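You operate a simulated robot arm through the tools that you are given. There is no shell and no other tool. Be economical: measure what you need, move in short steps, check, and stop when the job is done.

The job below is to be done with a simulated two-armed robot. You get a single attempt, and the scene is never put back.

## Task
Put some soy on the chips and stopper the bottle again.
Fine: hold the bottle to draw the cork. Use under half, spill none, put the bottle back and push the cork home. Set down upright: soy bottle.

It is judged by the outcome, as a careful person would: the job done as asked, and still so three seconds after it is handed in. It fails if anything else is knocked over, pushed out of place, dropped, spilled or broken. Lids that push on must go on centred and level and be pressed home; caps that screw on are set level and turned clockwise until they are tight.

## Robot
Two 7-joint arms with two-finger parallel grippers on one trunk, on a base that drives. Base frame: it is fixed to the floor where the robot stands at the start and does not move with it; the origin is under the middle of the robot, x ahead of it, y to its left, z up; the surface under the hand at the start is at about z = 850. Units: mm, degrees, N and s.
The left shoulder is at the start at [20, 113, 1322], the right one opposite. With the tool pointing down near the work surface each hand reaches from about 100 to 580 mm from the robot's upright axis, wherever it stands, measured 20 degrees to its own side. Places, roughly: prep bench top [500, 0, 800]. Payload 1.57 kg a hand.
The TCP of each hand is the grasp point between the finger pads, 30 mm short of the fingertips. In the tool frame z runs along the fingers and y along their closing line. The gripper opens to 80 mm. The fingers are 17 mm wide and 12 mm thick; the gripper's body (40 by 82 mm) begins 80 mm behind the TCP.
Orientation is told as [roll, pitch, yaw] about the base's x, y, z axes, in that order, counted from this pose: with the fingers straight down and closing along the base's y, the tool's x points along the base's -x, its y along +y and its z along -z.

## Interface
- The arms move only by the tool step_arm. It takes "left_steps", "right_steps" or both (then of equal length, played together; a hand with none holds still); each is a list of rows, each a list of 3 entries, a list of its own where there are three numbers: the shift along the tool's x, y, z in mm, then the turn, a rotation vector about the tool's x, y, z in degrees, then the closure, from 0 (fully open) to 1 (shut). In form: [[[tx, ty, tz], [rx, ry, rz], gripper], ...]. A call has 1 to 12 rows; each row shifts and turns the commanded pose from where the row before left it, along the tool's axes as they then stand. Each row takes 0.2 s and may step no farther than 50 mm and 8.6 degrees from the row before; otherwise, or with a gripper value out of range, the whole call is refused. Where a pose cannot be reached the arm comes as near as it can. A force on the tool above 40 N (or 10 N above the force at the start of the call, whichever is more), or a blocked arm, ends the call early, and 0.2 s more pass. Each finger travels about 45 mm/s and halts on what it meets, pressing with about 39 N; the grip force reading is that of the motor and also rises with nothing between the fingers. The clock runs only during rows and for 0.2 s after the last one: add rows that do not move to give the fingers time. The reply holds the time, the measured pose of the TCP, the force on the tool along the base axes, the opening and the grip force, in the units named above and with some noise, with the torque about the TCP (base axes, N m) and any sound that the robot's microphone picked up, and new pictures: "views" is both (left out), scene, wrist or none (wrist: the cameras of the hands that moved).
- Cameras (640 x 400 px; columns grow to the right, rows downward): "scene" is now at [90.7, 25.6, 1431.1]; the picture's right is [0.29, -0.96, 0.00], its down [-0.67, -0.20, -0.71] and it looks along [0.68, 0.20, -0.70] (base axes); focal length 214 px, centre (320, 200). "left" rides on the left gripper at [72, 7, -122] in its tool frame; the picture's right is [-0.09, 1.00, 0.00], its down [-0.84, -0.08, -0.54] and it looks along [-0.54, -0.05, 0.84] (tool axes); focal length 238 px, centre (320, 200). "right" rides on the right gripper at [72, -7, -122] in its tool frame; the picture's right is [0.09, 1.00, 0.00], its down [-0.84, 0.08, -0.54] and it looks along [-0.54, 0.05, 0.84] (tool axes); focal length 238 px, centre (320, 200). There is no depth. A picture from a camera that has moved, and an enlarged one, comes with that camera's place and axes in the base frame and with its lens.
- slide_trunk(by): slides the trunk up (or, below 0, down) by that many mm; the arms and the scene camera ride with it, the base frame stays. It gives what a move gives, with no picture.
- steer(legs): drives the robot by 1 to 6 legs, each [ahead, left, turn to the left] in mm, mm and degrees, along the robot's own axes; the way and the turn of a leg run together, so that a leg with both is an arc; at most 1500 mm and 180 degrees a leg. The arms and the cameras ride along, it lands a little off, and it stops where it bumps. It gives what a move gives, and a new picture of the scene camera.
- aim_head(pan, tilt): turns the head with the scene camera to pan (to the left, within 80 degrees either way) and tilt (down, from -29 to 69), counted from straight ahead of the robot. It gives what a move gives, and a new picture of the scene camera.
- close_up(camera, box): a new picture of the part [left, top, right, bottom] of that camera's present view, enlarged. The clock stands still meanwhile.
- job_done(): hands the job in; it is judged then, once.

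Work in short steps. Places have to be worked out from the pictures, the camera data and where the tool is seen: move nearer, look again, correct. Check each grasp and each placing, and mend what went wrong. You have 120 turns and 260 pictures in all, those below and enlarged ones among them. Open the grippers and draw the arms clear of the work before you hand the job in, unless the task says otherwise; then end with one line.

The tools are called after "Emit:" as a command line: name --argument value ..., lists and objects as JSON in quotes. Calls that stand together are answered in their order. step_arm: Moves the arms, as the interface text tells. Its arguments: {"type":"object","properties":{"left_steps":{"type":"array"},"right_steps":{"type":"array"},"views":{"type":"string","enum":["both","scene","wrist","none"]}},"required":[]} The other tools are called the same way: slide_trunk (by) slides the trunk up or down; steer (legs) drives the base; aim_head (pan, tilt) turns the head that bears the scene camera; close_up (camera, box) takes an enlarged picture of a part of a camera's view; job_done () hands the job in.

At the start:

```text
t: 0.0
left_tcp_pos: [385.9, 105.9, 1231.9]
left_orientation: [0.1, 0.0, 0.1]
left_force: [0.0, -0.1, -0.6]
left_ft_torque: [-0.01, -0.01, -0.02]
left_grip_width: 80.2
left_grip_force: 0.0
right_tcp_pos: [408.3, -216.8, 1191.8]
right_orientation: [0.0, 0.1, 0.0]
right_force: [0.4, -0.5, 0.6]
right_ft_torque: [0.01, -0.01, -0.02]
right_grip_width: 80.2
right_grip_force: 0.0
trunk travel left (down, up): [-375.0, 195.0]
robot x, y, heading: [-0.6, -1.4, -0.1]
head pan, tilt: [16.6, 44.7]
```

scene: 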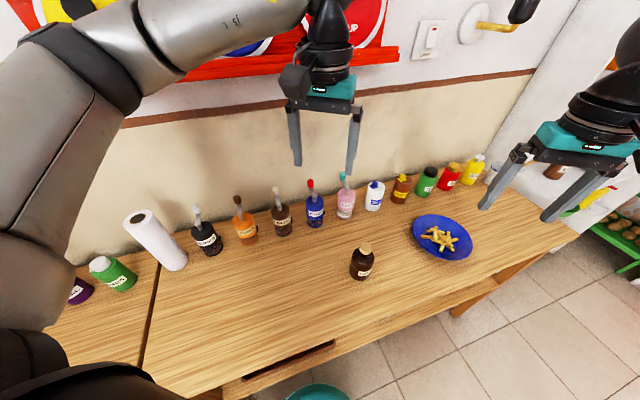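
right: 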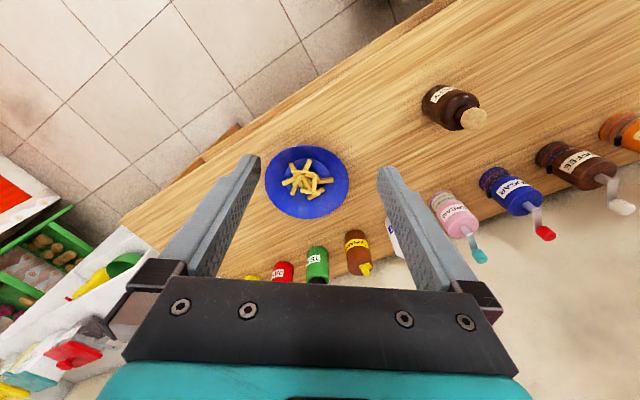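
left: 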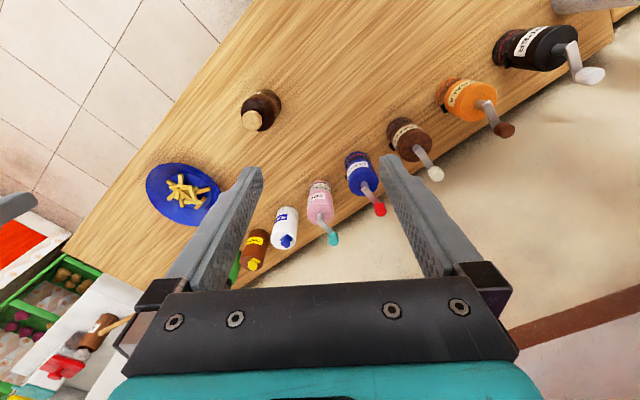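

I see the soy bottle, probably the brown one with the cork near (410, -10), and the chips in the blue dish. I'll zoom in to check.

Emit:
close_up --camera "scene" --box '[310, 200, 490, 312]'

Emit:
close_up --camera "left" --box '[130, 60, 320, 180]'

Emit:
close_up --camera "right" --box '[250, 60, 510, 222]'

```text
3.56 times, centred on (400, 256) of scene
camera zoom: at [90.7, 25.6, 1431.1], right [0.29, -0.96, 0.0], down [-0.67, -0.2, -0.71], along [0.68, 0.2, -0.7], focal length 763 px, centre (36, 1)
```

zoom: 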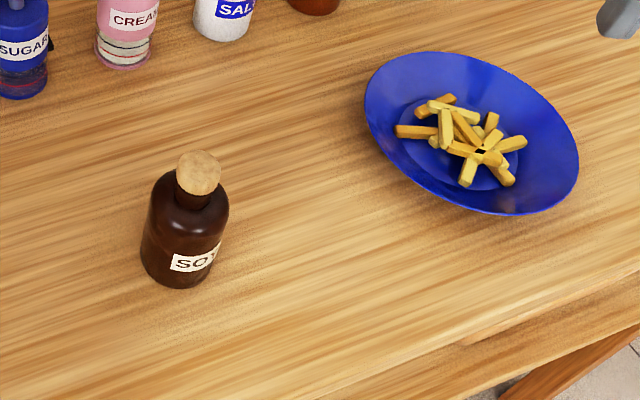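

```text
3.33 times, centred on (225, 120) of left
camera zoom: at [314.0, 112.9, 1353.5], right [0.09, 1.0, 0.0], down [0.84, -0.08, 0.54], along [0.54, -0.05, -0.84], focal length 794 px, centre (637, 467)
```

zoom: 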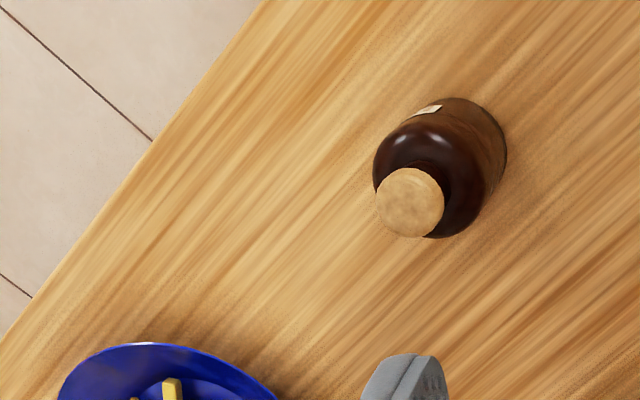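

```text
2.46 times, centred on (380, 141) of right
camera zoom: at [335.6, -221.5, 1315.3], right [-0.09, 1.0, 0.0], down [0.84, 0.08, 0.54], along [0.54, 0.05, -0.84], focal length 587 px, centre (172, 345)
```

zoom: 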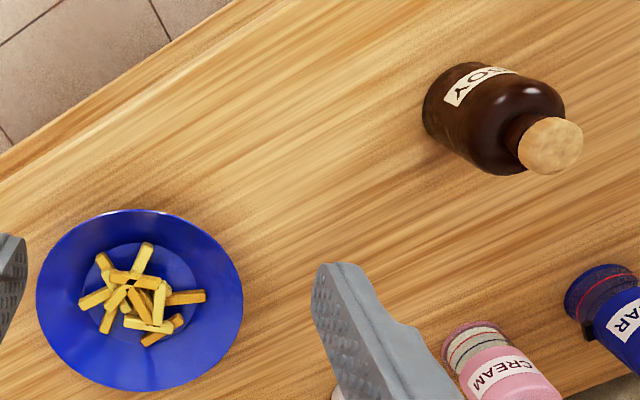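

The soy bottle's cork top is near (400, 0, 980), the bench top near z 850 and the dish near (586, -235). The right hand will hold the bottle from the side and the left will draw the cork. I'll pitch and yaw the right hand first.

Emit:
step_arm --right_steps '[[[0, 0, 0], [0, -8.57, 0], 0], [[0, 0, 0], [0, -8.57, 0], 0], [[0, 0, 0], [0, -8.57, 0], 0], [[0, 0, 0], [0, -8.57, 0], 0], [[0, 0, 0], [0, -8.57, 0], 0], [[0, 0, 0], [0, -8.57, 0], 0], [[0, 0, 0], [0, -8.57, 0], 0], [[0, 0, 0], [-6.5, 0, -3.75], 0], [[0, 0, 0], [-6.5, 0, -3.75], 0], [[0, 0, 0], [-6.5, 0, -3.75], 0], [[0, 0, 0], [-6.5, 0, -3.75], 0], [[0, 0, 0], [0, 0, 0], 0]]' --views "both"

```text
t: 2.6
left_tcp_pos: [386.6, 107.9, 1232.8]
left_orientation: [0.0, -0.1, 0.1]
left_force: [-0.2, -0.5, 0.2]
left_ft_torque: [-0.03, 0.01, 0.01]
left_grip_width: 79.9
left_grip_force: 0.1
right_tcp_pos: [425.5, -220.1, 1190.6]
right_orientation: [0.2, -60.1, 29.9]
right_force: [-0.5, 0.4, -0.1]
right_ft_torque: [0.02, 0.02, 0.04]
right_grip_width: 80.1
right_grip_force: 0.1
right hand out of reach, approached as far as the arm can: row 7
trunk travel left (down, up): [-375.0, 195.0]
robot x, y, heading: [2.6, 0.7, 0.2]
head pan, tilt: [16.6, 44.7]
camera scene: at [90.6, 25.8, 1431.1], right [0.29, -0.96, 0.0], down [-0.67, -0.2, -0.71], along [0.68, 0.2, -0.7], focal length 214 px, centre (320, 200)
camera right: at [305.2, -295.1, 1190.0], right [-0.54, 0.84, -0.08], down [-0.08, 0.04, 1.0], along [0.84, 0.54, 0.05], focal length 238 px, centre (320, 200)
```

scene: 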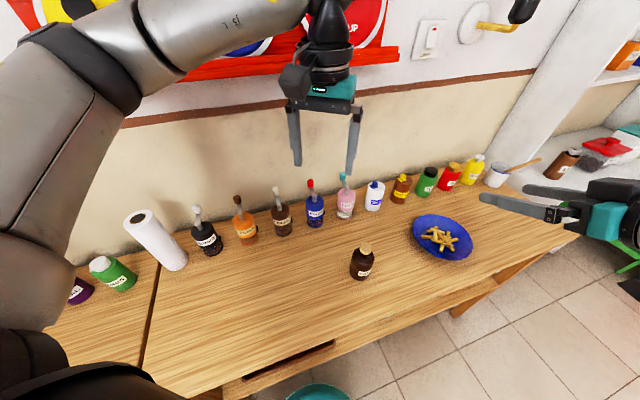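
right: 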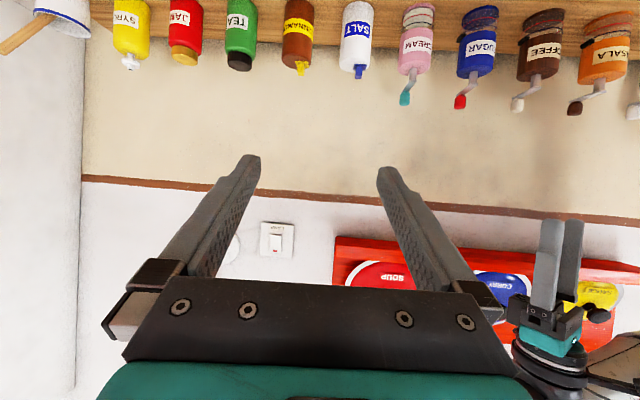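

The orientation is right, so I'll move the right hand to a point behind and above the bottle.

Emit:
step_arm --right_steps '[[[26.8, 33.8, 10.2], [0, 0, 0], 0], [[26.8, 33.8, 10.2], [0, 0, 0], 0], [[26.8, 33.8, 10.2], [0, 0, 0], 0], [[26.8, 33.8, 10.2], [0, 0, 0], 0], [[26.8, 33.8, 10.2], [0, 0, 0], 0], [[26.8, 33.8, 10.2], [0, 0, 0], 0], [[0, 0, 0], [0, 0, 0], 0]]'

```text
t: 4.2
left_tcp_pos: [386.6, 107.9, 1232.2]
left_orientation: [0.0, 0.0, 0.1]
left_force: [-0.7, 0.9, -0.2]
left_ft_torque: [0.0, 0.0, 0.04]
left_grip_width: 80.0
left_grip_force: 0.1
right_tcp_pos: [325.4, -86.5, 1025.8]
right_orientation: [1.0, -59.8, 29.7]
right_force: [-1.0, 0.3, -0.3]
right_ft_torque: [0.0, -0.03, 0.0]
right_grip_width: 80.1
right_grip_force: 0.0
right hand out of reach, approached as far as the arm can: row 3, 4, 6
trunk travel left (down, up): [-375.0, 195.0]
robot x, y, heading: [-1.3, -1.1, -0.1]
head pan, tilt: [16.6, 44.7]
camera scene: at [90.5, 26.4, 1431.1], right [0.29, -0.96, 0.0], down [-0.67, -0.2, -0.71], along [0.68, 0.2, -0.7], focal length 214 px, centre (320, 200)
camera right: at [205.6, -163.4, 1025.3], right [-0.55, 0.84, -0.07], down [-0.08, 0.04, 1.0], along [0.83, 0.55, 0.04], focal length 238 px, centre (320, 200)
```

scene: 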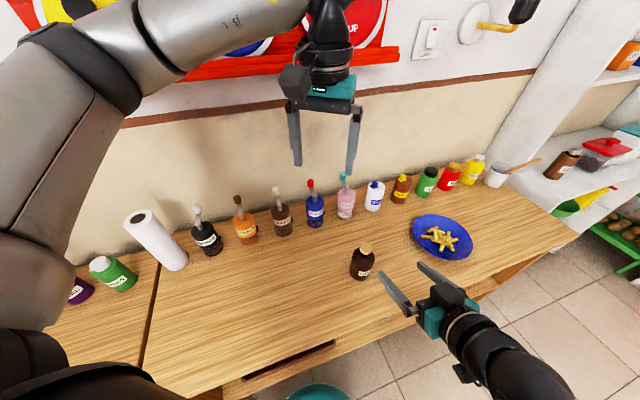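
right: 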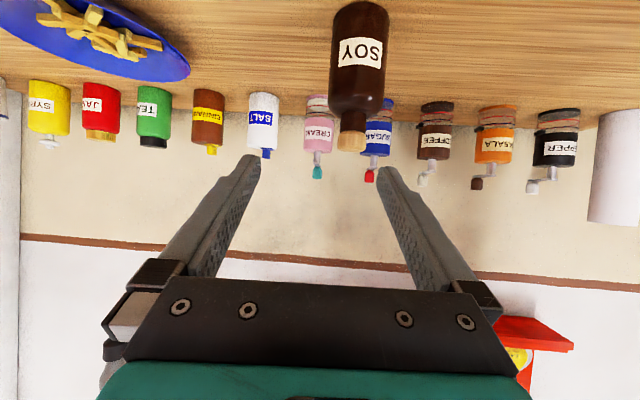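

The bottle axis is near (402, 2), its body spans z 850–924 and the cork head z 962–982. I'll lower the hand to grasp height, about 70 mm short of the bottle and in line with it.

Emit:
step_arm --right_steps '[[[31, 12.7, 33], [0, 0, 0], 0], [[31, 12.7, 33], [0, 0, 0], 0], [[20, 12.7, 18], [0, 0, 0], 0], [[0, 0, 0], [0, 0, 0], 0], [[0, 0, 0], [0, 0, 0], 0]]'

```text
t: 5.4
left_tcp_pos: [386.3, 107.7, 1231.8]
left_orientation: [0.0, 0.0, 0.0]
left_force: [-0.2, 0.3, -0.4]
left_ft_torque: [0.03, 0.0, 0.01]
left_grip_width: 79.9
left_grip_force: 0.0
right_tcp_pos: [367.6, -94.8, 924.2]
right_orientation: [1.1, -59.9, 29.5]
right_force: [-0.1, -0.7, 0.2]
right_ft_torque: [-0.01, 0.0, 0.04]
right_grip_width: 79.9
right_grip_force: 0.1
right hand out of reach, approached as far as the arm can: row 1, 2, 3
trunk travel left (down, up): [-375.0, 195.0]
robot x, y, heading: [-2.3, 0.1, 0.3]
head pan, tilt: [16.6, 44.7]
camera scene: at [90.7, 25.7, 1431.1], right [0.29, -0.96, 0.0], down [-0.67, -0.2, -0.71], along [0.68, 0.2, -0.7], focal length 214 px, centre (320, 200)
camera right: at [248.0, -171.7, 923.9], right [-0.54, 0.84, -0.07], down [-0.08, 0.03, 1.0], along [0.84, 0.55, 0.05], focal length 238 px, centre (320, 200)
```

scene: 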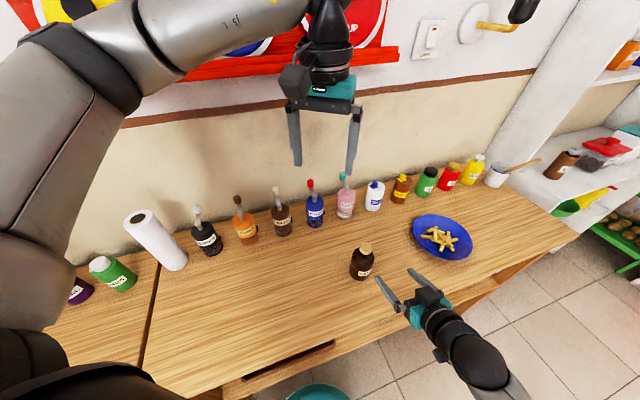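
right: 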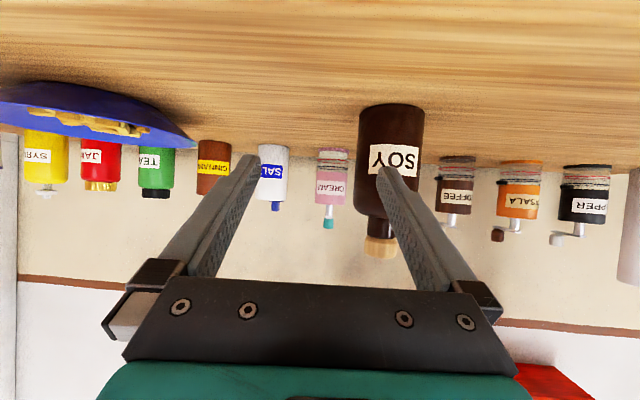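

The arm is too folded to get there, so I'll back the base off 90 mm straight. That puts both the bottle and the dish comfortably within reach.

Emit:
steer --legs '[[-90, 0, 0]]'

```text
t: 6.5
left_tcp_pos: [295.8, 106.7, 1232.4]
left_orientation: [0.1, 0.0, 0.1]
left_force: [-0.2, 0.0, -0.1]
left_ft_torque: [-0.02, -0.01, 0.01]
left_grip_width: 80.0
left_grip_force: 0.1
right_tcp_pos: [279.3, -94.3, 924.1]
right_orientation: [1.2, -60.0, 29.5]
right_force: [-1.1, -0.2, 0.0]
right_ft_torque: [-0.01, 0.02, 0.0]
right_grip_width: 80.2
right_grip_force: 0.0
trunk travel left (down, up): [-375.0, 195.0]
robot x, y, heading: [-88.7, 1.4, -0.2]
head pan, tilt: [16.6, 44.7]
camera scene: at [0.0, 25.7, 1431.2], right [0.29, -0.96, 0.0], down [-0.67, -0.2, -0.71], along [0.68, 0.2, -0.7], focal length 214 px, centre (320, 200)
```

scene: 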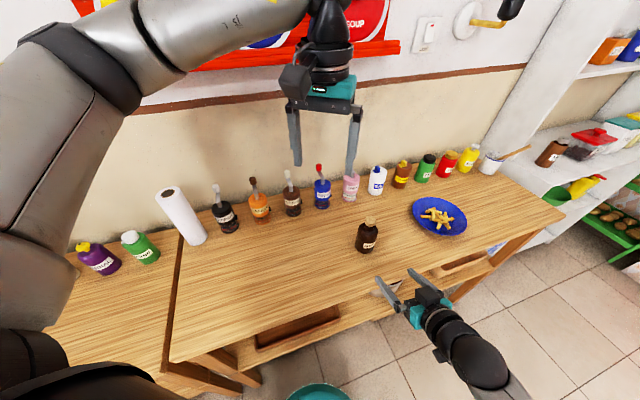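

Next the right hand goes to the pre-grasp point, 70 mm short of the bottle.

Emit:
step_arm --right_steps '[[[-8.5, 11, 29], [0, 0, 0], 0], [[-8.5, 11, 29], [0, 0, 0], 0], [[0, 0, 29], [0, 0, 0], 0], [[0, 0, 0], [0, 0, 0], 0]]'

```text
t: 7.5
left_tcp_pos: [296.5, 106.9, 1233.6]
left_orientation: [-0.1, 0.0, 0.1]
left_force: [-0.6, -0.3, -0.1]
left_ft_torque: [0.04, -0.01, 0.01]
left_grip_width: 80.1
left_grip_force: 0.0
right_tcp_pos: [332.8, -62.4, 902.3]
right_orientation: [1.7, -59.8, 29.2]
right_force: [0.0, 0.4, 0.6]
right_ft_torque: [0.0, 0.01, 0.02]
right_grip_width: 80.2
right_grip_force: 0.2
right hand out of reach, approached as far as the arm can: row 1, 2
trunk travel left (down, up): [-375.0, 195.0]
robot x, y, heading: [-92.2, 3.7, -0.0]
head pan, tilt: [16.6, 44.7]
camera scene: at [0.7, 25.3, 1431.2], right [0.29, -0.96, 0.0], down [-0.67, -0.2, -0.71], along [0.68, 0.2, -0.7], focal length 214 px, centre (320, 200)
camera right: at [212.5, -138.5, 901.2], right [-0.55, 0.83, -0.06], down [-0.07, 0.03, 1.0], along [0.83, 0.55, 0.05], focal length 238 px, centre (320, 200)
```

scene: 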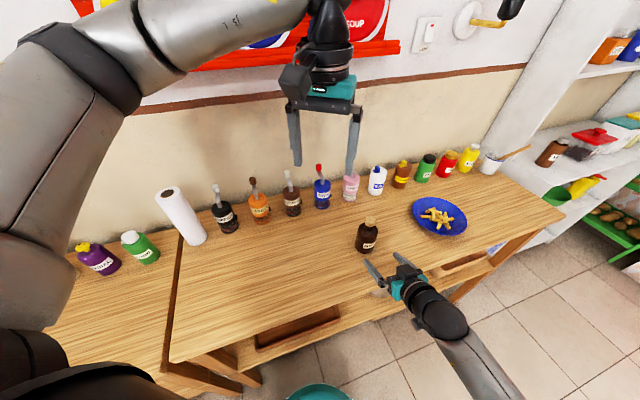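
right: 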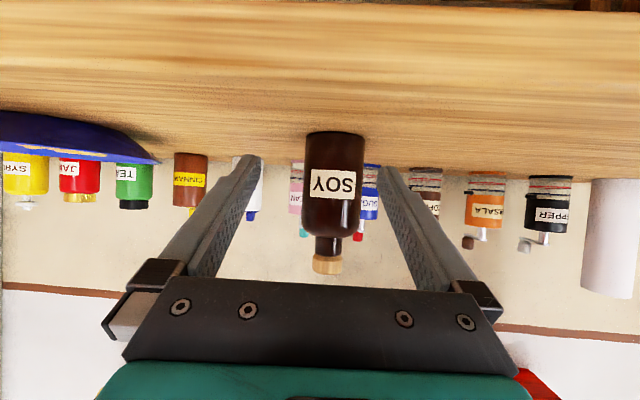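

The +30° yaw is straining the wrist. I'll reduce yaw to 15° and shift left to line up with the bottle.

Emit:
step_arm --right_steps '[[[0, 0, 0], [6.5, 0, 3.75], 0], [[0, 0, 0], [6.5, 0, 3.75], 0], [[0, 15, 0], [0, 0, 0], 0], [[0, 15, 0], [0, 0, 0], 0], [[0, 14, 0], [0, 0, 0], 0], [[0, 0, 0], [0, 0, 0], 0]]'

```text
t: 8.9
left_tcp_pos: [297.2, 107.4, 1230.2]
left_orientation: [0.1, 0.0, 0.2]
left_force: [-0.3, 0.1, 0.4]
left_ft_torque: [-0.02, 0.02, 0.01]
left_grip_width: 80.0
left_grip_force: 0.1
right_tcp_pos: [356.3, -148.0, 901.2]
right_orientation: [4.0, -59.2, 13.2]
right_force: [-0.3, 0.2, 0.1]
right_ft_torque: [-0.02, 0.01, 0.02]
right_grip_width: 80.0
right_grip_force: 0.0
right hand out of reach, approached as far as the arm can: row 1, 2, 3, 4, 5
trunk travel left (down, up): [-375.0, 195.0]
robot x, y, heading: [-89.6, 0.4, 0.0]
head pan, tilt: [16.6, 44.7]
camera scene: at [1.3, 25.7, 1431.1], right [0.29, -0.96, 0.0], down [-0.67, -0.2, -0.71], along [0.68, 0.2, -0.7], focal length 214 px, centre (320, 200)
camera right: at [220.4, -195.1, 902.4], right [-0.33, 0.94, -0.04], down [-0.05, 0.03, 1.0], along [0.94, 0.33, 0.04], focal length 238 px, centre (320, 200)
```

scene: 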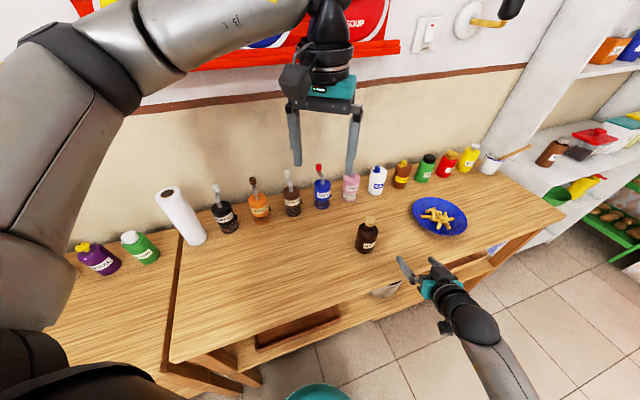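
right: 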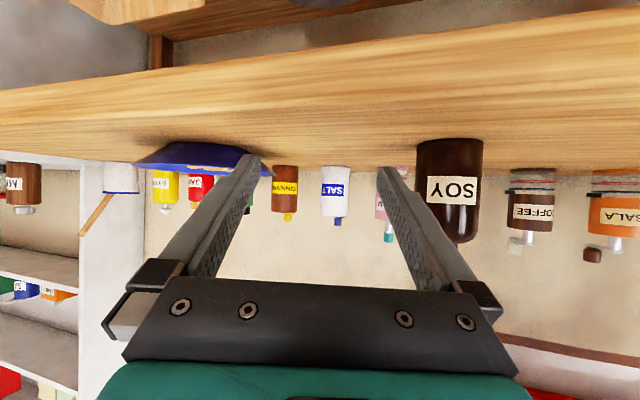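

Less yaw made it worse, because the right wrist wants to come in from the right. I'll yaw to about 45° instead and check reach.

Emit:
step_arm --right_steps '[[[0, 0, 0], [-6.9, 0, -4], 0], [[0, 0, 0], [-6.9, 0, -4], 0], [[0, 0, 0], [-6.9, 0, -4], 0], [[0, 0, 0], [-6.9, 0, -4], 0], [[0, 0, 0], [0, 0, 0], 0], [[0, 0, 0], [0, 0, 0], 0]]' --views "none"

```text
t: 10.3
left_tcp_pos: [296.8, 106.7, 1232.8]
left_orientation: [0.0, 0.1, 0.1]
left_force: [-0.3, -0.1, 0.1]
left_ft_torque: [0.0, 0.0, -0.02]
left_grip_width: 80.0
left_grip_force: 0.1
right_tcp_pos: [355.1, -150.1, 901.6]
right_orientation: [1.0, -60.0, 46.4]
right_force: [1.0, -0.3, 0.4]
right_ft_torque: [-0.01, -0.02, 0.02]
right_grip_width: 80.0
right_grip_force: 0.1
trunk travel left (down, up): [-375.0, 195.0]
robot x, y, heading: [-92.4, -1.6, -0.1]
head pan, tilt: [16.6, 44.7]
```

That's reachable now. I'll line up with the bottle axis from 75 mm back.

Emit:
step_arm --right_steps '[[[-8.3, 24, 21], [0, 0, 0], 0], [[-8.3, 24, 21], [0, 0, 0], 0], [[-8.3, 24, 21], [0, 0, 0], 0], [[0, 0, 0], [0, 0, 0], 0], [[0, 0, 0], [0, 0, 0], 0]]'

```text
t: 11.5
left_tcp_pos: [296.4, 107.7, 1232.9]
left_orientation: [0.0, -0.1, 0.1]
left_force: [-0.2, -0.6, 0.8]
left_ft_torque: [0.01, 0.03, 0.01]
left_grip_width: 80.5
left_grip_force: 0.1
right_tcp_pos: [344.9, -50.1, 891.2]
right_orientation: [1.1, -59.8, 46.4]
right_force: [0.5, 0.3, -0.4]
right_ft_torque: [0.01, -0.02, 0.02]
right_grip_width: 80.0
right_grip_force: 0.0
trunk travel left (down, up): [-375.0, 195.0]
robot x, y, heading: [-87.3, 2.2, -0.1]
head pan, tilt: [16.6, 44.7]
camera scene: at [1.3, 25.9, 1431.1], right [0.29, -0.96, 0.0], down [-0.67, -0.2, -0.71], along [0.68, 0.2, -0.7], focal length 214 px, centre (320, 200)
camera right: at [253.1, -157.4, 890.2], right [-0.76, 0.64, -0.07], down [-0.09, 0.01, 1.0], along [0.64, 0.77, 0.05], focal length 238 px, centre (320, 200)
```

scene: 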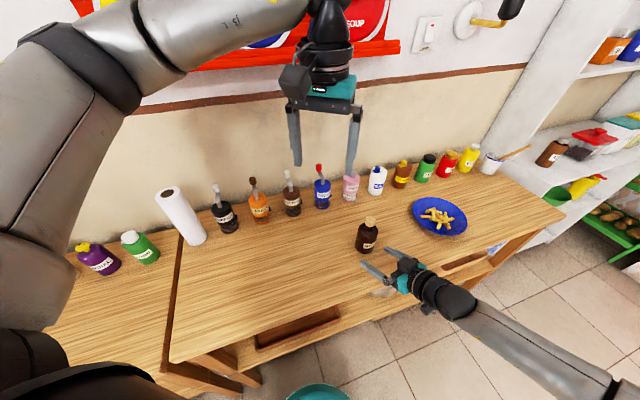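
right: 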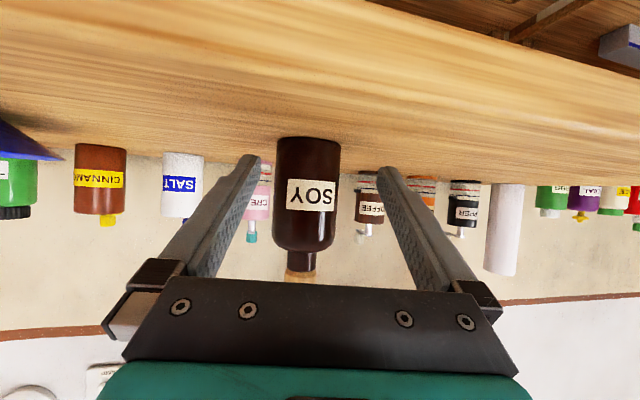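

The bottle is about 7 mm off-centre between the fingers. I'll correct that first, then advance horizontally around it without closing.

Emit:
step_arm --right_steps '[[[0, -6.5, 0], [0, 0, 0], 0], [[-9.4, 0, 16.2], [0, 0, 0], 0], [[-9.4, 0, 16.2], [0, 0, 0], 0], [[-9.4, 0, 16.2], [0, 0, 0], 0], [[-9.4, 0, 16.2], [0, 0, 0], 0], [[0, 0, 0], [0, 0, 0], 0], [[0, 0, 0], [0, 0, 0], 0]]'

```text
t: 13.1
left_tcp_pos: [296.6, 107.2, 1231.2]
left_orientation: [0.0, 0.0, 0.1]
left_force: [-0.5, -0.2, 0.8]
left_ft_torque: [0.0, -0.01, 0.0]
left_grip_width: 80.3
left_grip_force: 0.1
right_tcp_pos: [403.3, -1.2, 890.9]
right_orientation: [1.1, -60.1, 46.4]
right_force: [0.0, 0.4, -0.8]
right_ft_torque: [0.02, 0.01, 0.01]
right_grip_width: 79.9
right_grip_force: 0.0
trunk travel left (down, up): [-375.0, 195.0]
robot x, y, heading: [-90.5, 3.8, 0.3]
head pan, tilt: [16.6, 44.7]
camera scene: at [1.4, 25.8, 1431.1], right [0.29, -0.96, 0.0], down [-0.67, -0.2, -0.71], along [0.68, 0.2, -0.7], focal length 214 px, centre (320, 200)
camera right: at [310.7, -107.5, 890.6], right [-0.76, 0.64, -0.07], down [-0.09, 0.01, 1.0], along [0.64, 0.77, 0.05], focal length 238 px, centre (320, 200)
```

scene: 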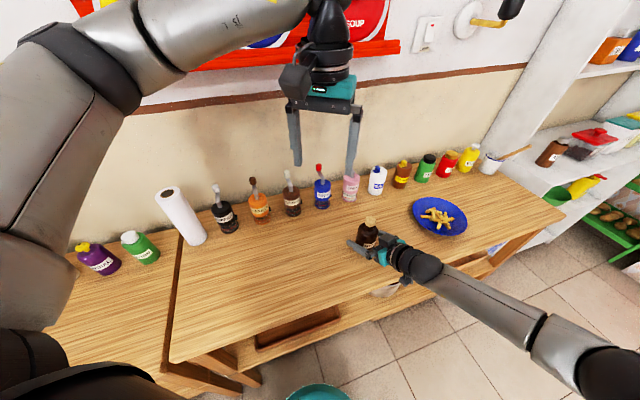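
right: 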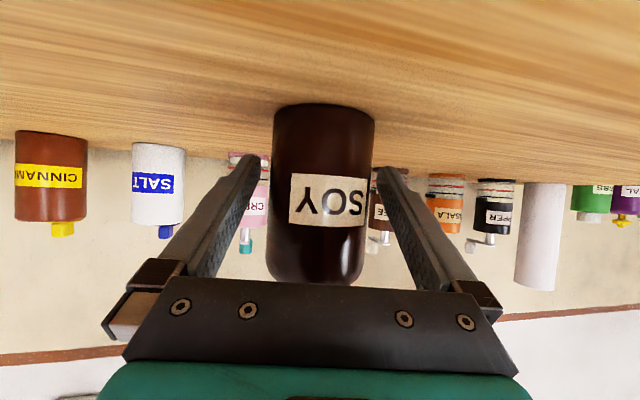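

The bottle sits between the pads, 2–3 mm off-centre. I'll nudge over and close on it.

Emit:
step_arm --right_steps '[[[0, 2.5, 0], [0, 0, 0], 0], [[0, 0, 0], [0, 0, 0], 0], [[0, 0, 0], [0, 0, 0], 0.25], [[0, 0, 0], [0, 0, 0], 0.6], [[0, 0, 0], [0, 0, 0], 1], [[0, 0, 0], [0, 0, 0], 1]]'

```text
t: 14.5
left_tcp_pos: [296.9, 108.1, 1231.6]
left_orientation: [-0.1, 0.0, 0.2]
left_force: [-0.6, 0.0, 0.2]
left_ft_torque: [0.03, 0.01, 0.04]
left_grip_width: 80.0
left_grip_force: 0.1
right_tcp_pos: [400.1, 0.6, 892.3]
right_orientation: [1.0, -60.1, 46.5]
right_force: [-0.8, -1.1, 0.6]
right_ft_torque: [-0.04, 0.0, -0.03]
right_grip_width: 57.1
right_grip_force: 37.0
trunk travel left (down, up): [-375.0, 195.0]
robot x, y, heading: [-88.4, -1.1, 0.0]
head pan, tilt: [16.6, 44.7]
camera scene: at [1.2, 25.6, 1431.1], right [0.29, -0.96, 0.0], down [-0.67, -0.2, -0.71], along [0.68, 0.2, -0.7], focal length 214 px, centre (320, 200)
camera right: at [308.9, -106.2, 890.9], right [-0.76, 0.64, -0.07], down [-0.09, 0.01, 1.0], along [0.64, 0.77, 0.05], focal length 238 px, centre (320, 200)
```

scene: 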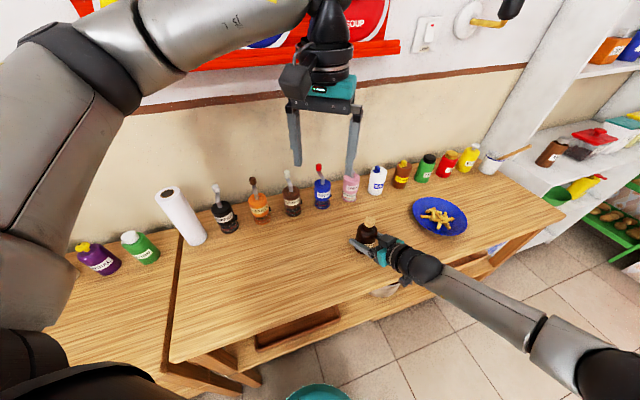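
right: 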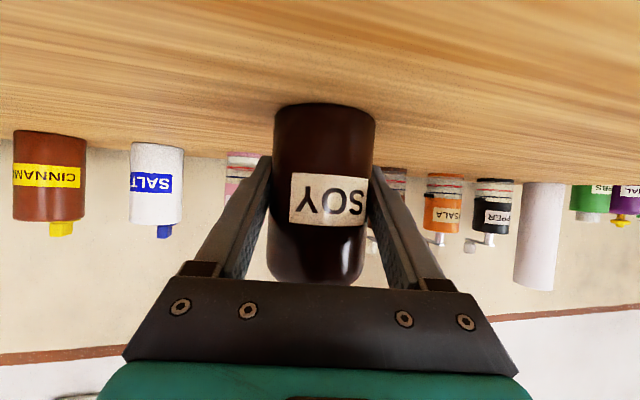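

Gripped at 57 mm. Now the left hand goes above the cork to look.

Emit:
step_arm --left_steps '[[[-17.2, -17.7, 20], [0, 0, 0], 0], [[-17.2, -17.7, 20], [0, 0, 0], 0], [[-17.2, -17.7, 20], [0, 0, 0], 0], [[-17.2, -17.7, 30], [0, 0, 0], 0], [[-17.2, -17.7, 40], [0, 0, 0], 0], [[-17.2, -17.7, 40], [0, 0, 0], 0], [[0, 0, 0], [0, 0, 0], 0], [[0, 0, 0], [0, 0, 0], 0]]'

```text
t: 16.3
left_tcp_pos: [401.5, 3.2, 1062.0]
left_orientation: [0.0, 0.1, 0.0]
left_force: [0.0, 0.2, 0.8]
left_ft_torque: [-0.03, 0.0, 0.01]
left_grip_width: 79.9
left_grip_force: 0.1
right_tcp_pos: [401.5, 0.8, 892.1]
right_orientation: [1.1, -60.1, 46.5]
right_force: [0.1, -0.1, 1.7]
right_ft_torque: [-0.03, -0.07, -0.02]
right_grip_width: 56.9
right_grip_force: 38.7
trunk travel left (down, up): [-375.0, 195.0]
robot x, y, heading: [-89.0, 2.1, 0.3]
head pan, tilt: [16.6, 44.7]
camera scene: at [1.3, 25.7, 1431.1], right [0.29, -0.96, 0.0], down [-0.67, -0.2, -0.71], along [0.68, 0.2, -0.7], focal length 214 px, centre (320, 200)
camera left: at [329.2, 8.9, 1183.8], right [0.09, 1.0, 0.0], down [0.84, -0.08, 0.54], along [0.54, -0.05, -0.84], focal length 238 px, centre (320, 200)
```

scene: 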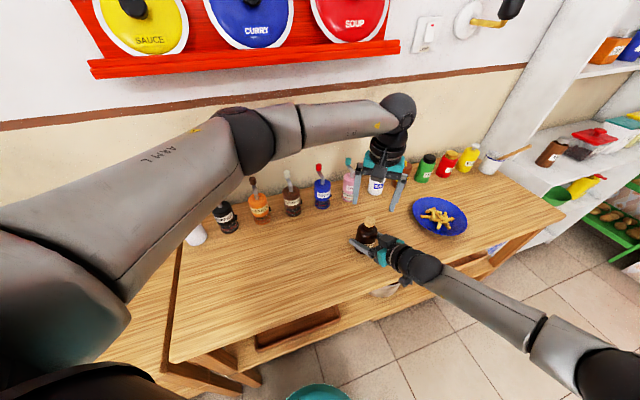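
left: 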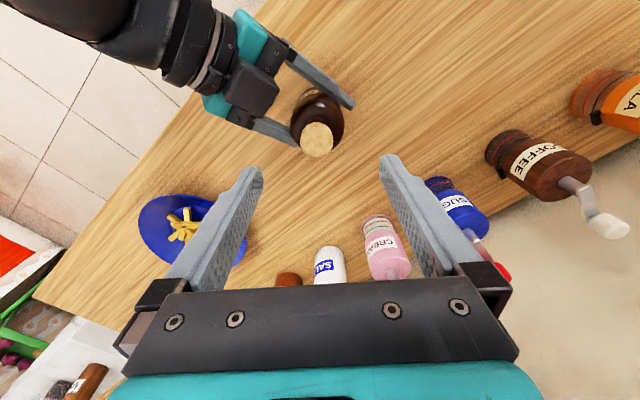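

The cork top is at about (397, 0). I'll shift slightly and lower to z 1005 for a check.

Emit:
step_arm --left_steps '[[[4.5, -3, 20], [0, 0, 0], 0], [[0, 0, 20], [0, 0, 0], 0], [[0, 0, 17], [0, 0, 0], 0], [[0, 0, 0], [0, 0, 0], 0], [[0, 0, 0], [0, 0, 0], 0]]' --views "wrist"

Emit:
close_up --camera "scene" --box '[320, 190, 416, 250]'

```text
t: 17.5
left_tcp_pos: [395.8, -0.2, 1004.4]
left_orientation: [0.1, 0.0, 0.2]
left_force: [1.2, -0.8, -0.1]
left_ft_torque: [0.03, 0.01, 0.01]
left_grip_width: 80.3
left_grip_force: 0.0
right_tcp_pos: [403.3, 0.7, 891.7]
right_orientation: [1.0, -60.1, 46.4]
right_force: [0.3, -0.8, 1.8]
right_ft_torque: [-0.07, -0.07, -0.02]
right_grip_width: 56.7
right_grip_force: 39.0
trunk travel left (down, up): [-375.0, 195.0]
robot x, y, heading: [-88.6, 0.7, -0.1]
head pan, tilt: [16.6, 44.7]
camera left: at [323.9, 6.4, 1126.2], right [0.09, 1.0, 0.0], down [0.84, -0.08, 0.54], along [0.54, -0.05, -0.84], focal length 238 px, centre (320, 200)
```

left: 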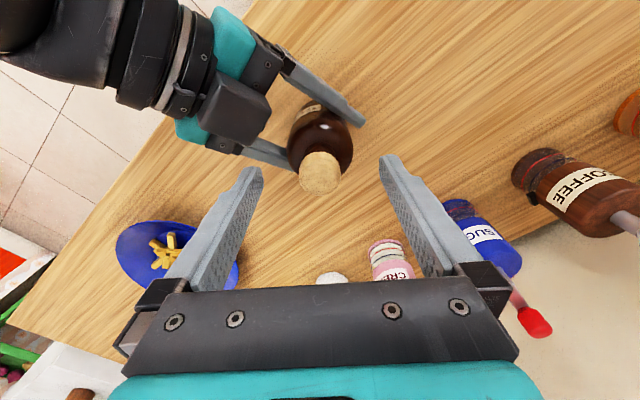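

```text
6.67 times, centred on (368, 220) of scene
camera zoom: at [1.2, 25.6, 1431.1], right [0.29, -0.96, 0.0], down [-0.67, -0.2, -0.71], along [0.68, 0.2, -0.7], focal length 1430 px, centre (0, 67)
```

zoom: 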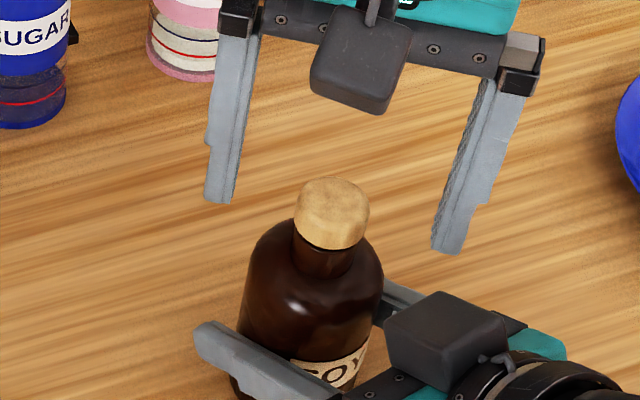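

The cork head spans roughly z 968–986. I'll lower to z 985 so the fingertips stay above the shoulder, then close gently.

Emit:
step_arm --left_steps '[[[-2, 0, 10], [0, 0, 0], 0], [[0, 0, 9], [0, 0, 0], 0], [[0, 0, 0], [0, 0, 0], 0], [[0, 0, 0], [0, 0, 0], 0.3], [[0, 0, 0], [0, 0, 0], 0.5], [[0, 0, 0], [0, 0, 0], 0.7], [[0, 0, 0], [0, 0, 0], 1], [[0, 0, 0], [0, 0, 0], 1]]' --views "wrist"

Emit:
close_up --camera "scene" --box '[320, 190, 416, 250]'

```text
t: 19.3
left_tcp_pos: [398.5, -1.3, 984.9]
left_orientation: [0.1, 0.0, 0.0]
left_force: [0.6, 2.4, 0.2]
left_ft_torque: [0.11, 0.02, -0.01]
left_grip_width: 27.3
left_grip_force: 27.7
right_tcp_pos: [401.7, 0.8, 891.2]
right_orientation: [1.0, -60.2, 46.5]
right_force: [-0.4, -3.1, 2.7]
right_ft_torque: [0.17, -0.09, -0.03]
right_grip_width: 57.0
right_grip_force: 38.7
trunk travel left (down, up): [-375.0, 195.0]
robot x, y, heading: [-91.6, -2.5, 0.0]
head pan, tilt: [16.6, 44.7]
heard: snap
camera left: at [326.3, 5.4, 1107.2], right [0.09, 1.0, 0.0], down [0.84, -0.08, 0.54], along [0.54, -0.05, -0.84], focal length 238 px, centre (320, 200)
```

left: 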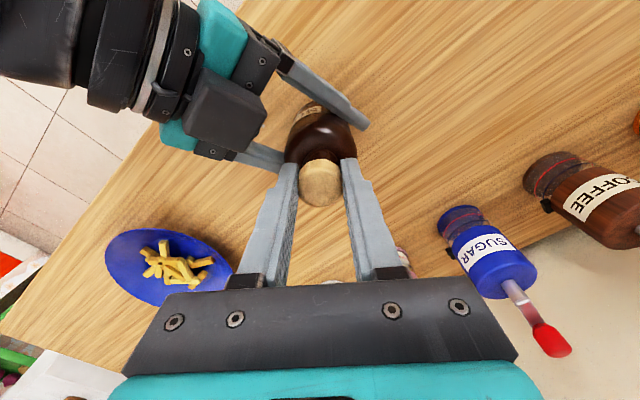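

```text
6.67 times, centred on (368, 220) of scene
camera zoom: at [1.1, 25.8, 1431.1], right [0.29, -0.96, 0.0], down [-0.67, -0.2, -0.71], along [0.68, 0.2, -0.7], focal length 1430 px, centre (0, 67)
```

zoom: 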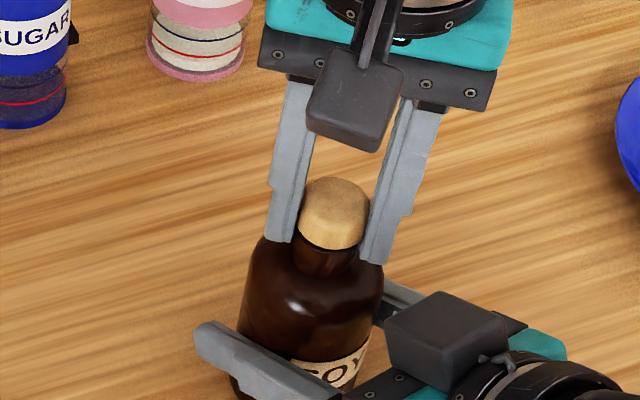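

The cork is gripped at 27 mm. With the right hand holding the bottle, I'll draw it straight up.

Emit:
step_arm --left_steps '[[[0, 0, -3], [0, 0, 0], 1], [[0, 0, -4], [0, 0, 0], 1], [[0, 0, -4], [0, 0, 0], 1], [[0, 0, -4], [0, 0, 0], 1], [[0, 0, -5], [0, 0, 0], 1], [[0, 0, 0], [0, 0, 0], 1]]' --views "wrist"

Emit:
close_up --camera "scene" --box '[320, 190, 416, 250]'

```text
t: 20.7
left_tcp_pos: [397.4, -2.4, 1005.3]
left_orientation: [-0.1, 0.0, 0.0]
left_force: [0.3, 0.2, -0.1]
left_ft_torque: [0.05, 0.0, -0.02]
left_grip_width: 26.2
left_grip_force: 37.4
right_tcp_pos: [401.1, 1.8, 890.9]
right_orientation: [1.0, -60.1, 46.5]
right_force: [0.0, -1.2, 1.8]
right_ft_torque: [-0.09, -0.06, -0.01]
right_grip_width: 56.6
right_grip_force: 38.9
trunk travel left (down, up): [-375.0, 195.0]
robot x, y, heading: [-88.7, 1.3, 0.1]
head pan, tilt: [16.6, 44.7]
camera left: at [325.2, 3.8, 1127.2], right [0.09, 1.0, 0.0], down [0.84, -0.08, 0.54], along [0.54, -0.05, -0.84], focal length 238 px, centre (320, 200)
```

left: 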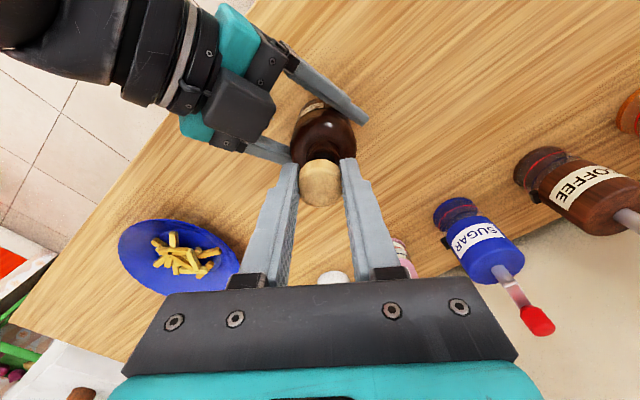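

```text
6.67 times, centred on (368, 220) of scene
camera zoom: at [1.2, 25.6, 1431.1], right [0.29, -0.96, 0.0], down [-0.67, -0.2, -0.71], along [0.68, 0.2, -0.7], focal length 1430 px, centre (0, 67)
```

zoom: 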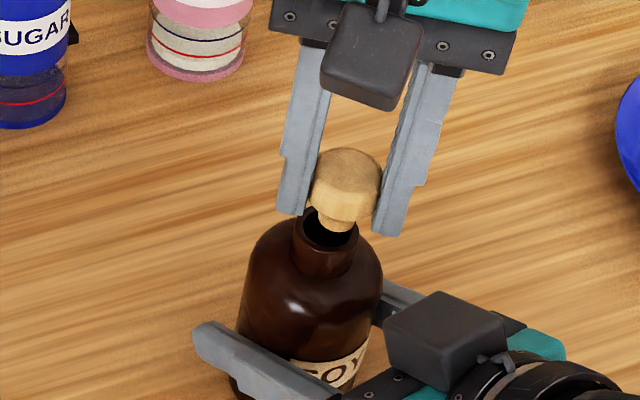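

The cork is out and held upright. I'll raise the left hand and take it clear to the left.

Emit:
step_arm --left_steps '[[[0, 0, -30], [0, 0, 0], 1], [[0, 0, -30], [0, 0, 0], 1], [[10, 30, -20], [0, 0, 0], 1], [[10, 35, -20], [0, 0, 0], 1], [[10, 35, -20], [0, 0, 0], 1], [[10, 35, -10], [0, 0, 0], 1], [[10, 35, 0], [0, 0, 0], 1], [[0, 0, 0], [0, 0, 0], 1]]' --views "both"

Emit:
close_up --camera "scene" --box '[340, 180, 484, 270]'

```text
t: 22.5
left_tcp_pos: [347.6, 168.2, 1134.9]
left_orientation: [-0.1, 0.0, 0.0]
left_force: [-0.9, 0.0, 0.0]
left_ft_torque: [0.02, 0.03, -0.04]
left_grip_width: 26.7
left_grip_force: 37.6
right_tcp_pos: [401.6, 1.1, 893.2]
right_orientation: [1.1, -60.1, 46.4]
right_force: [0.1, -0.6, 0.9]
right_ft_torque: [-0.06, -0.01, 0.0]
right_grip_width: 57.0
right_grip_force: 38.9
trunk travel left (down, up): [-375.0, 195.0]
robot x, y, heading: [-88.0, -2.1, 0.0]
head pan, tilt: [16.6, 44.7]
camera scene: at [1.2, 25.5, 1431.1], right [0.29, -0.96, 0.0], down [-0.67, -0.2, -0.71], along [0.68, 0.2, -0.7], focal length 214 px, centre (320, 200)
camera left: at [276.1, 174.4, 1256.9], right [0.09, 1.0, 0.0], down [0.84, -0.08, 0.54], along [0.54, -0.05, -0.84], focal length 238 px, centre (320, 200)
```

scene: 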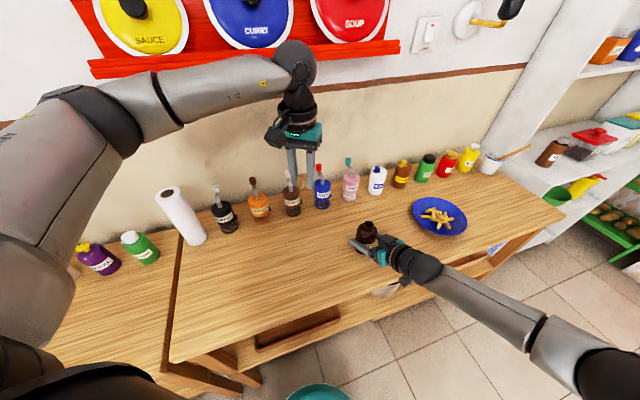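
left: 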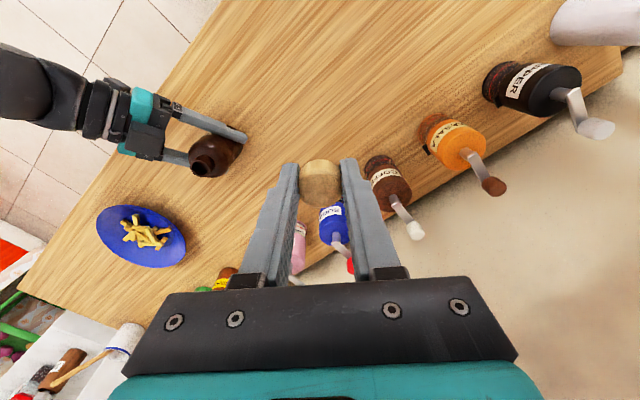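

```text
4.44 times, centred on (412, 225) of scene
camera zoom: at [1.2, 25.5, 1431.1], right [0.29, -0.96, 0.0], down [-0.67, -0.2, -0.71], along [0.68, 0.2, -0.7], focal length 953 px, centre (-89, 89)
```

zoom: 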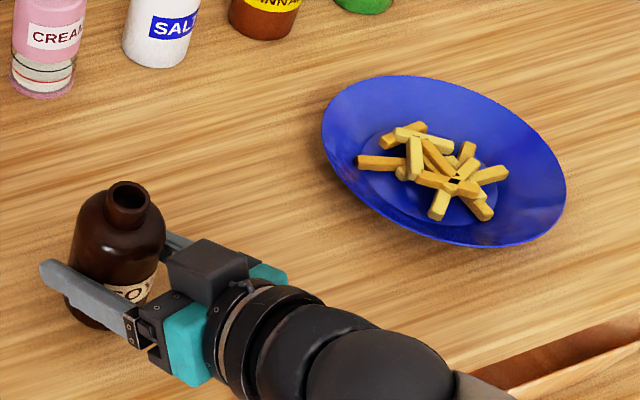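

The bottle is open, and the chips are centred near (587, -234). I'll lift the bottle slowly straight up 100 mm, keeping it upright.

Emit:
step_arm --right_steps '[[[-8.7, 0, -5], [0, 0, 0], 1], [[-13, 0, -7.5], [0, 0, 0], 1], [[-13, 0, -7.5], [0, 0, 0], 1], [[-13, 0, -7.5], [0, 0, 0], 1], [[-13, 0, -7.5], [0, 0, 0], 1], [[-13, 0, -7.5], [0, 0, 0], 1], [[-8.7, 0, -5], [0, 0, 0], 1], [[-4.3, 0, -2.5], [0, 0, 0], 1], [[0, 0, 0], [0, 0, 0], 1]]' --views "both"

```text
t: 24.5
left_tcp_pos: [350.2, 168.3, 1136.5]
left_orientation: [-0.1, -0.1, 0.1]
left_force: [-0.7, 0.0, -0.4]
left_ft_torque: [0.03, 0.0, -0.03]
left_grip_width: 26.6
left_grip_force: 37.1
right_tcp_pos: [402.8, -0.2, 992.0]
right_orientation: [1.0, -60.0, 46.4]
right_force: [-0.1, -0.3, -0.6]
right_ft_torque: [0.01, -0.01, 0.01]
right_grip_width: 56.8
right_grip_force: 39.0
trunk travel left (down, up): [-375.0, 195.0]
robot x, y, heading: [-89.9, -2.1, 0.0]
head pan, tilt: [16.6, 44.7]
camera scene: at [1.4, 25.7, 1431.1], right [0.29, -0.96, 0.0], down [-0.67, -0.2, -0.71], along [0.68, 0.2, -0.7], focal length 214 px, centre (320, 200)
camera right: at [309.8, -107.6, 990.6], right [-0.76, 0.64, -0.07], down [-0.09, 0.01, 1.0], along [0.64, 0.77, 0.05], focal length 238 px, centre (320, 200)
```

scene: 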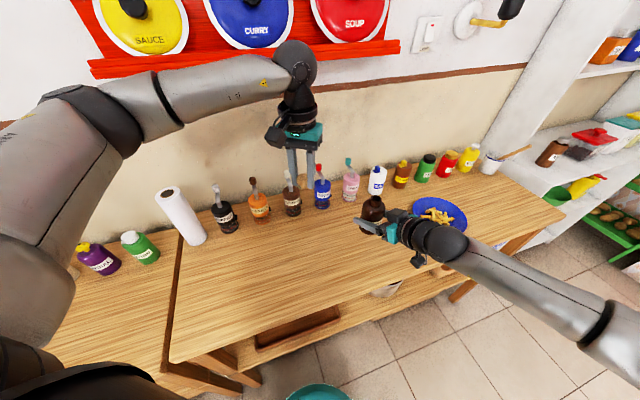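
right: 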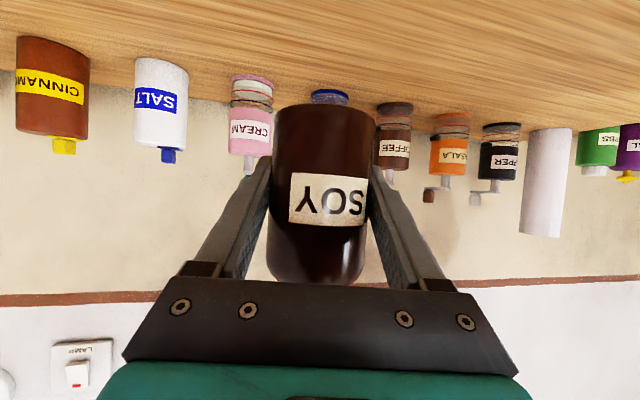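

The bottle is lifted and stable. I'll move sideways, upright, to beside the dish.

Emit:
step_arm --right_steps '[[[0, -10, 0], [0, 0, 0], 1], [[0, -22, 0], [0, 0, 0], 1], [[0, -24, 0], [0, 0, 0], 1], [[0, -24, 0], [0, 0, 0], 1], [[0, -24, 0], [0, 0, 0], 1], [[0, -24, 0], [0, 0, 0], 1], [[0, -24, 0], [0, 0, 0], 1], [[0, -24, 0], [0, 0, 0], 1], [[0, -22, 0], [0, 0, 0], 1], [[0, -16, 0], [0, 0, 0], 1], [[-2, -8, 4], [0, 0, 0], 1], [[0, 0, 0], [0, 0, 0], 1]]' --views "both"

```text
t: 27.1
left_tcp_pos: [348.4, 168.4, 1134.5]
left_orientation: [0.0, 0.0, 0.1]
left_force: [0.1, -0.7, -0.9]
left_ft_torque: [0.01, -0.04, -0.04]
left_grip_width: 26.5
left_grip_force: 37.2
right_tcp_pos: [558.8, -146.4, 990.4]
right_orientation: [1.1, -60.0, 46.3]
right_force: [-0.2, 0.2, -1.0]
right_ft_torque: [-0.01, -0.01, -0.01]
right_grip_width: 56.5
right_grip_force: 39.0
right hand out of reach, approached as far as the arm can: row 11
trunk travel left (down, up): [-375.0, 195.0]
robot x, y, heading: [-90.5, 0.7, 0.1]
head pan, tilt: [16.6, 44.7]
camera scene: at [1.5, 25.8, 1431.1], right [0.29, -0.96, 0.0], down [-0.67, -0.2, -0.71], along [0.68, 0.2, -0.7], focal length 214 px, centre (320, 200)
camera right: at [466.2, -252.6, 989.9], right [-0.76, 0.64, -0.07], down [-0.08, 0.01, 1.0], along [0.64, 0.77, 0.05], focal length 238 px, centre (320, 200)
```

scene: 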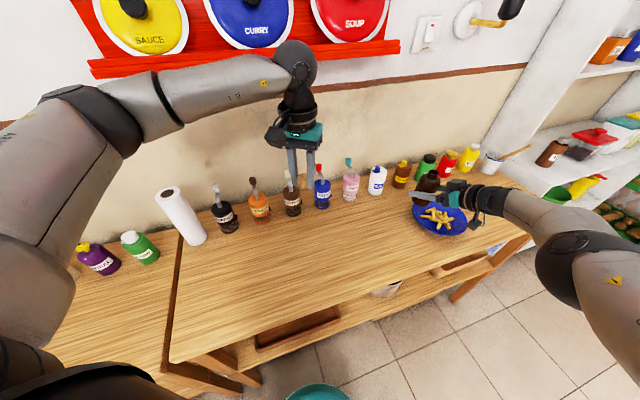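
right: 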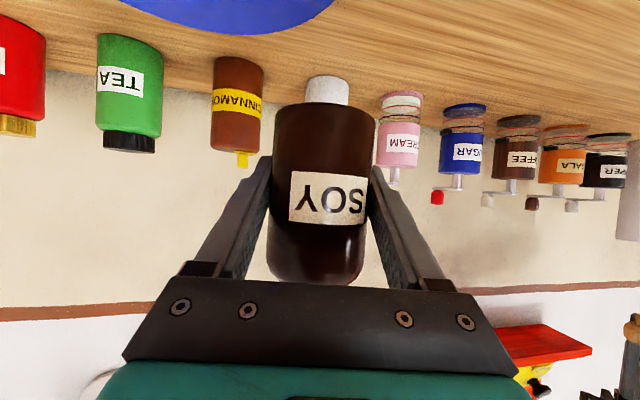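

The arm is near its far limit here. I'll bring the base 60 mm forward and 40 mm right to get slack, with the bottle staying upright.

Emit:
steer --legs '[[60, -40, 0]]'

```text
t: 28.1
left_tcp_pos: [407.7, 127.7, 1134.2]
left_orientation: [-0.1, 0.1, 0.1]
left_force: [0.7, -0.2, -0.5]
left_ft_torque: [0.01, 0.04, 0.02]
left_grip_width: 26.5
left_grip_force: 37.7
right_tcp_pos: [619.1, -184.7, 989.5]
right_orientation: [1.1, -60.0, 46.5]
right_force: [0.3, -0.4, -1.0]
right_ft_torque: [0.0, 0.0, 0.01]
right_grip_width: 56.6
right_grip_force: 39.0
trunk travel left (down, up): [-375.0, 195.0]
robot x, y, heading: [-33.6, -39.6, 0.1]
head pan, tilt: [16.6, 44.7]
camera scene: at [61.6, -14.6, 1431.0], right [0.29, -0.96, 0.0], down [-0.67, -0.2, -0.71], along [0.68, 0.2, -0.7], focal length 214 px, centre (320, 200)
```

scene: 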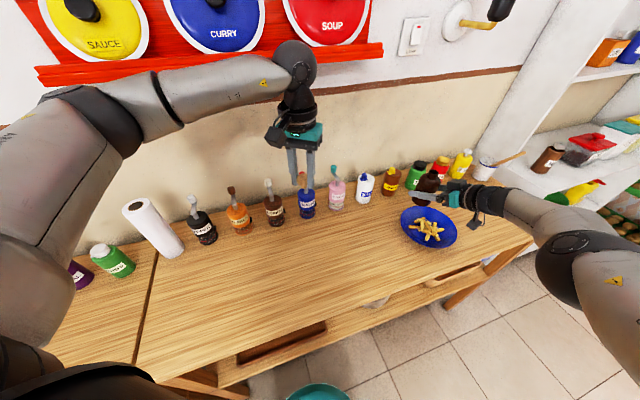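

I re-measured the dish centre at about (583, -233). I'll bring the bottle back to the pour start at about (562, -152), still upright.

Emit:
step_arm --right_steps '[[[2, 10, -3], [0, 0, 0], 1], [[2, 18, -4], [0, 0, 0], 1], [[2, 18, -4], [0, 0, 0], 1], [[2, 12, -3], [0, 0, 0], 1], [[0, 6, 0], [0, 0, 0], 1], [[0, 0, 0], [0, 0, 0], 1]]' --views "scene"

```text
t: 29.5
left_tcp_pos: [407.6, 129.4, 1134.7]
left_orientation: [0.0, 0.0, 0.2]
left_force: [0.1, -0.3, 0.0]
left_ft_torque: [0.0, 0.02, 0.01]
left_grip_width: 26.5
left_grip_force: 37.9
right_tcp_pos: [559.1, -153.2, 991.8]
right_orientation: [1.0, -60.0, 46.6]
right_force: [-0.6, 0.2, -1.8]
right_ft_torque: [0.02, -0.01, 0.02]
right_grip_width: 56.7
right_grip_force: 39.3
trunk travel left (down, up): [-375.0, 195.0]
robot x, y, heading: [-31.4, -38.4, 0.1]
head pan, tilt: [16.6, 44.7]
camera scene: at [60.6, -13.9, 1431.1], right [0.29, -0.96, 0.0], down [-0.67, -0.2, -0.71], along [0.68, 0.2, -0.7], focal length 214 px, centre (320, 200)
```

scene: 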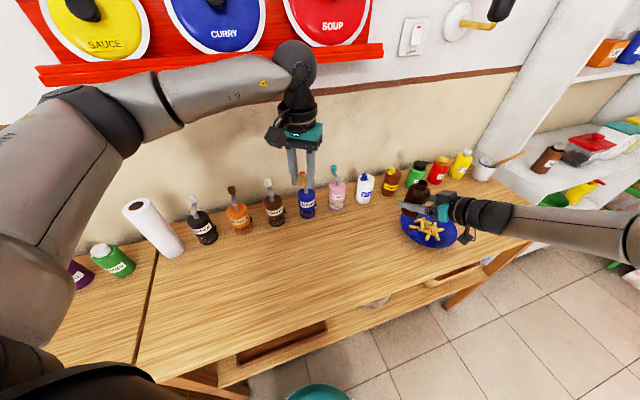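

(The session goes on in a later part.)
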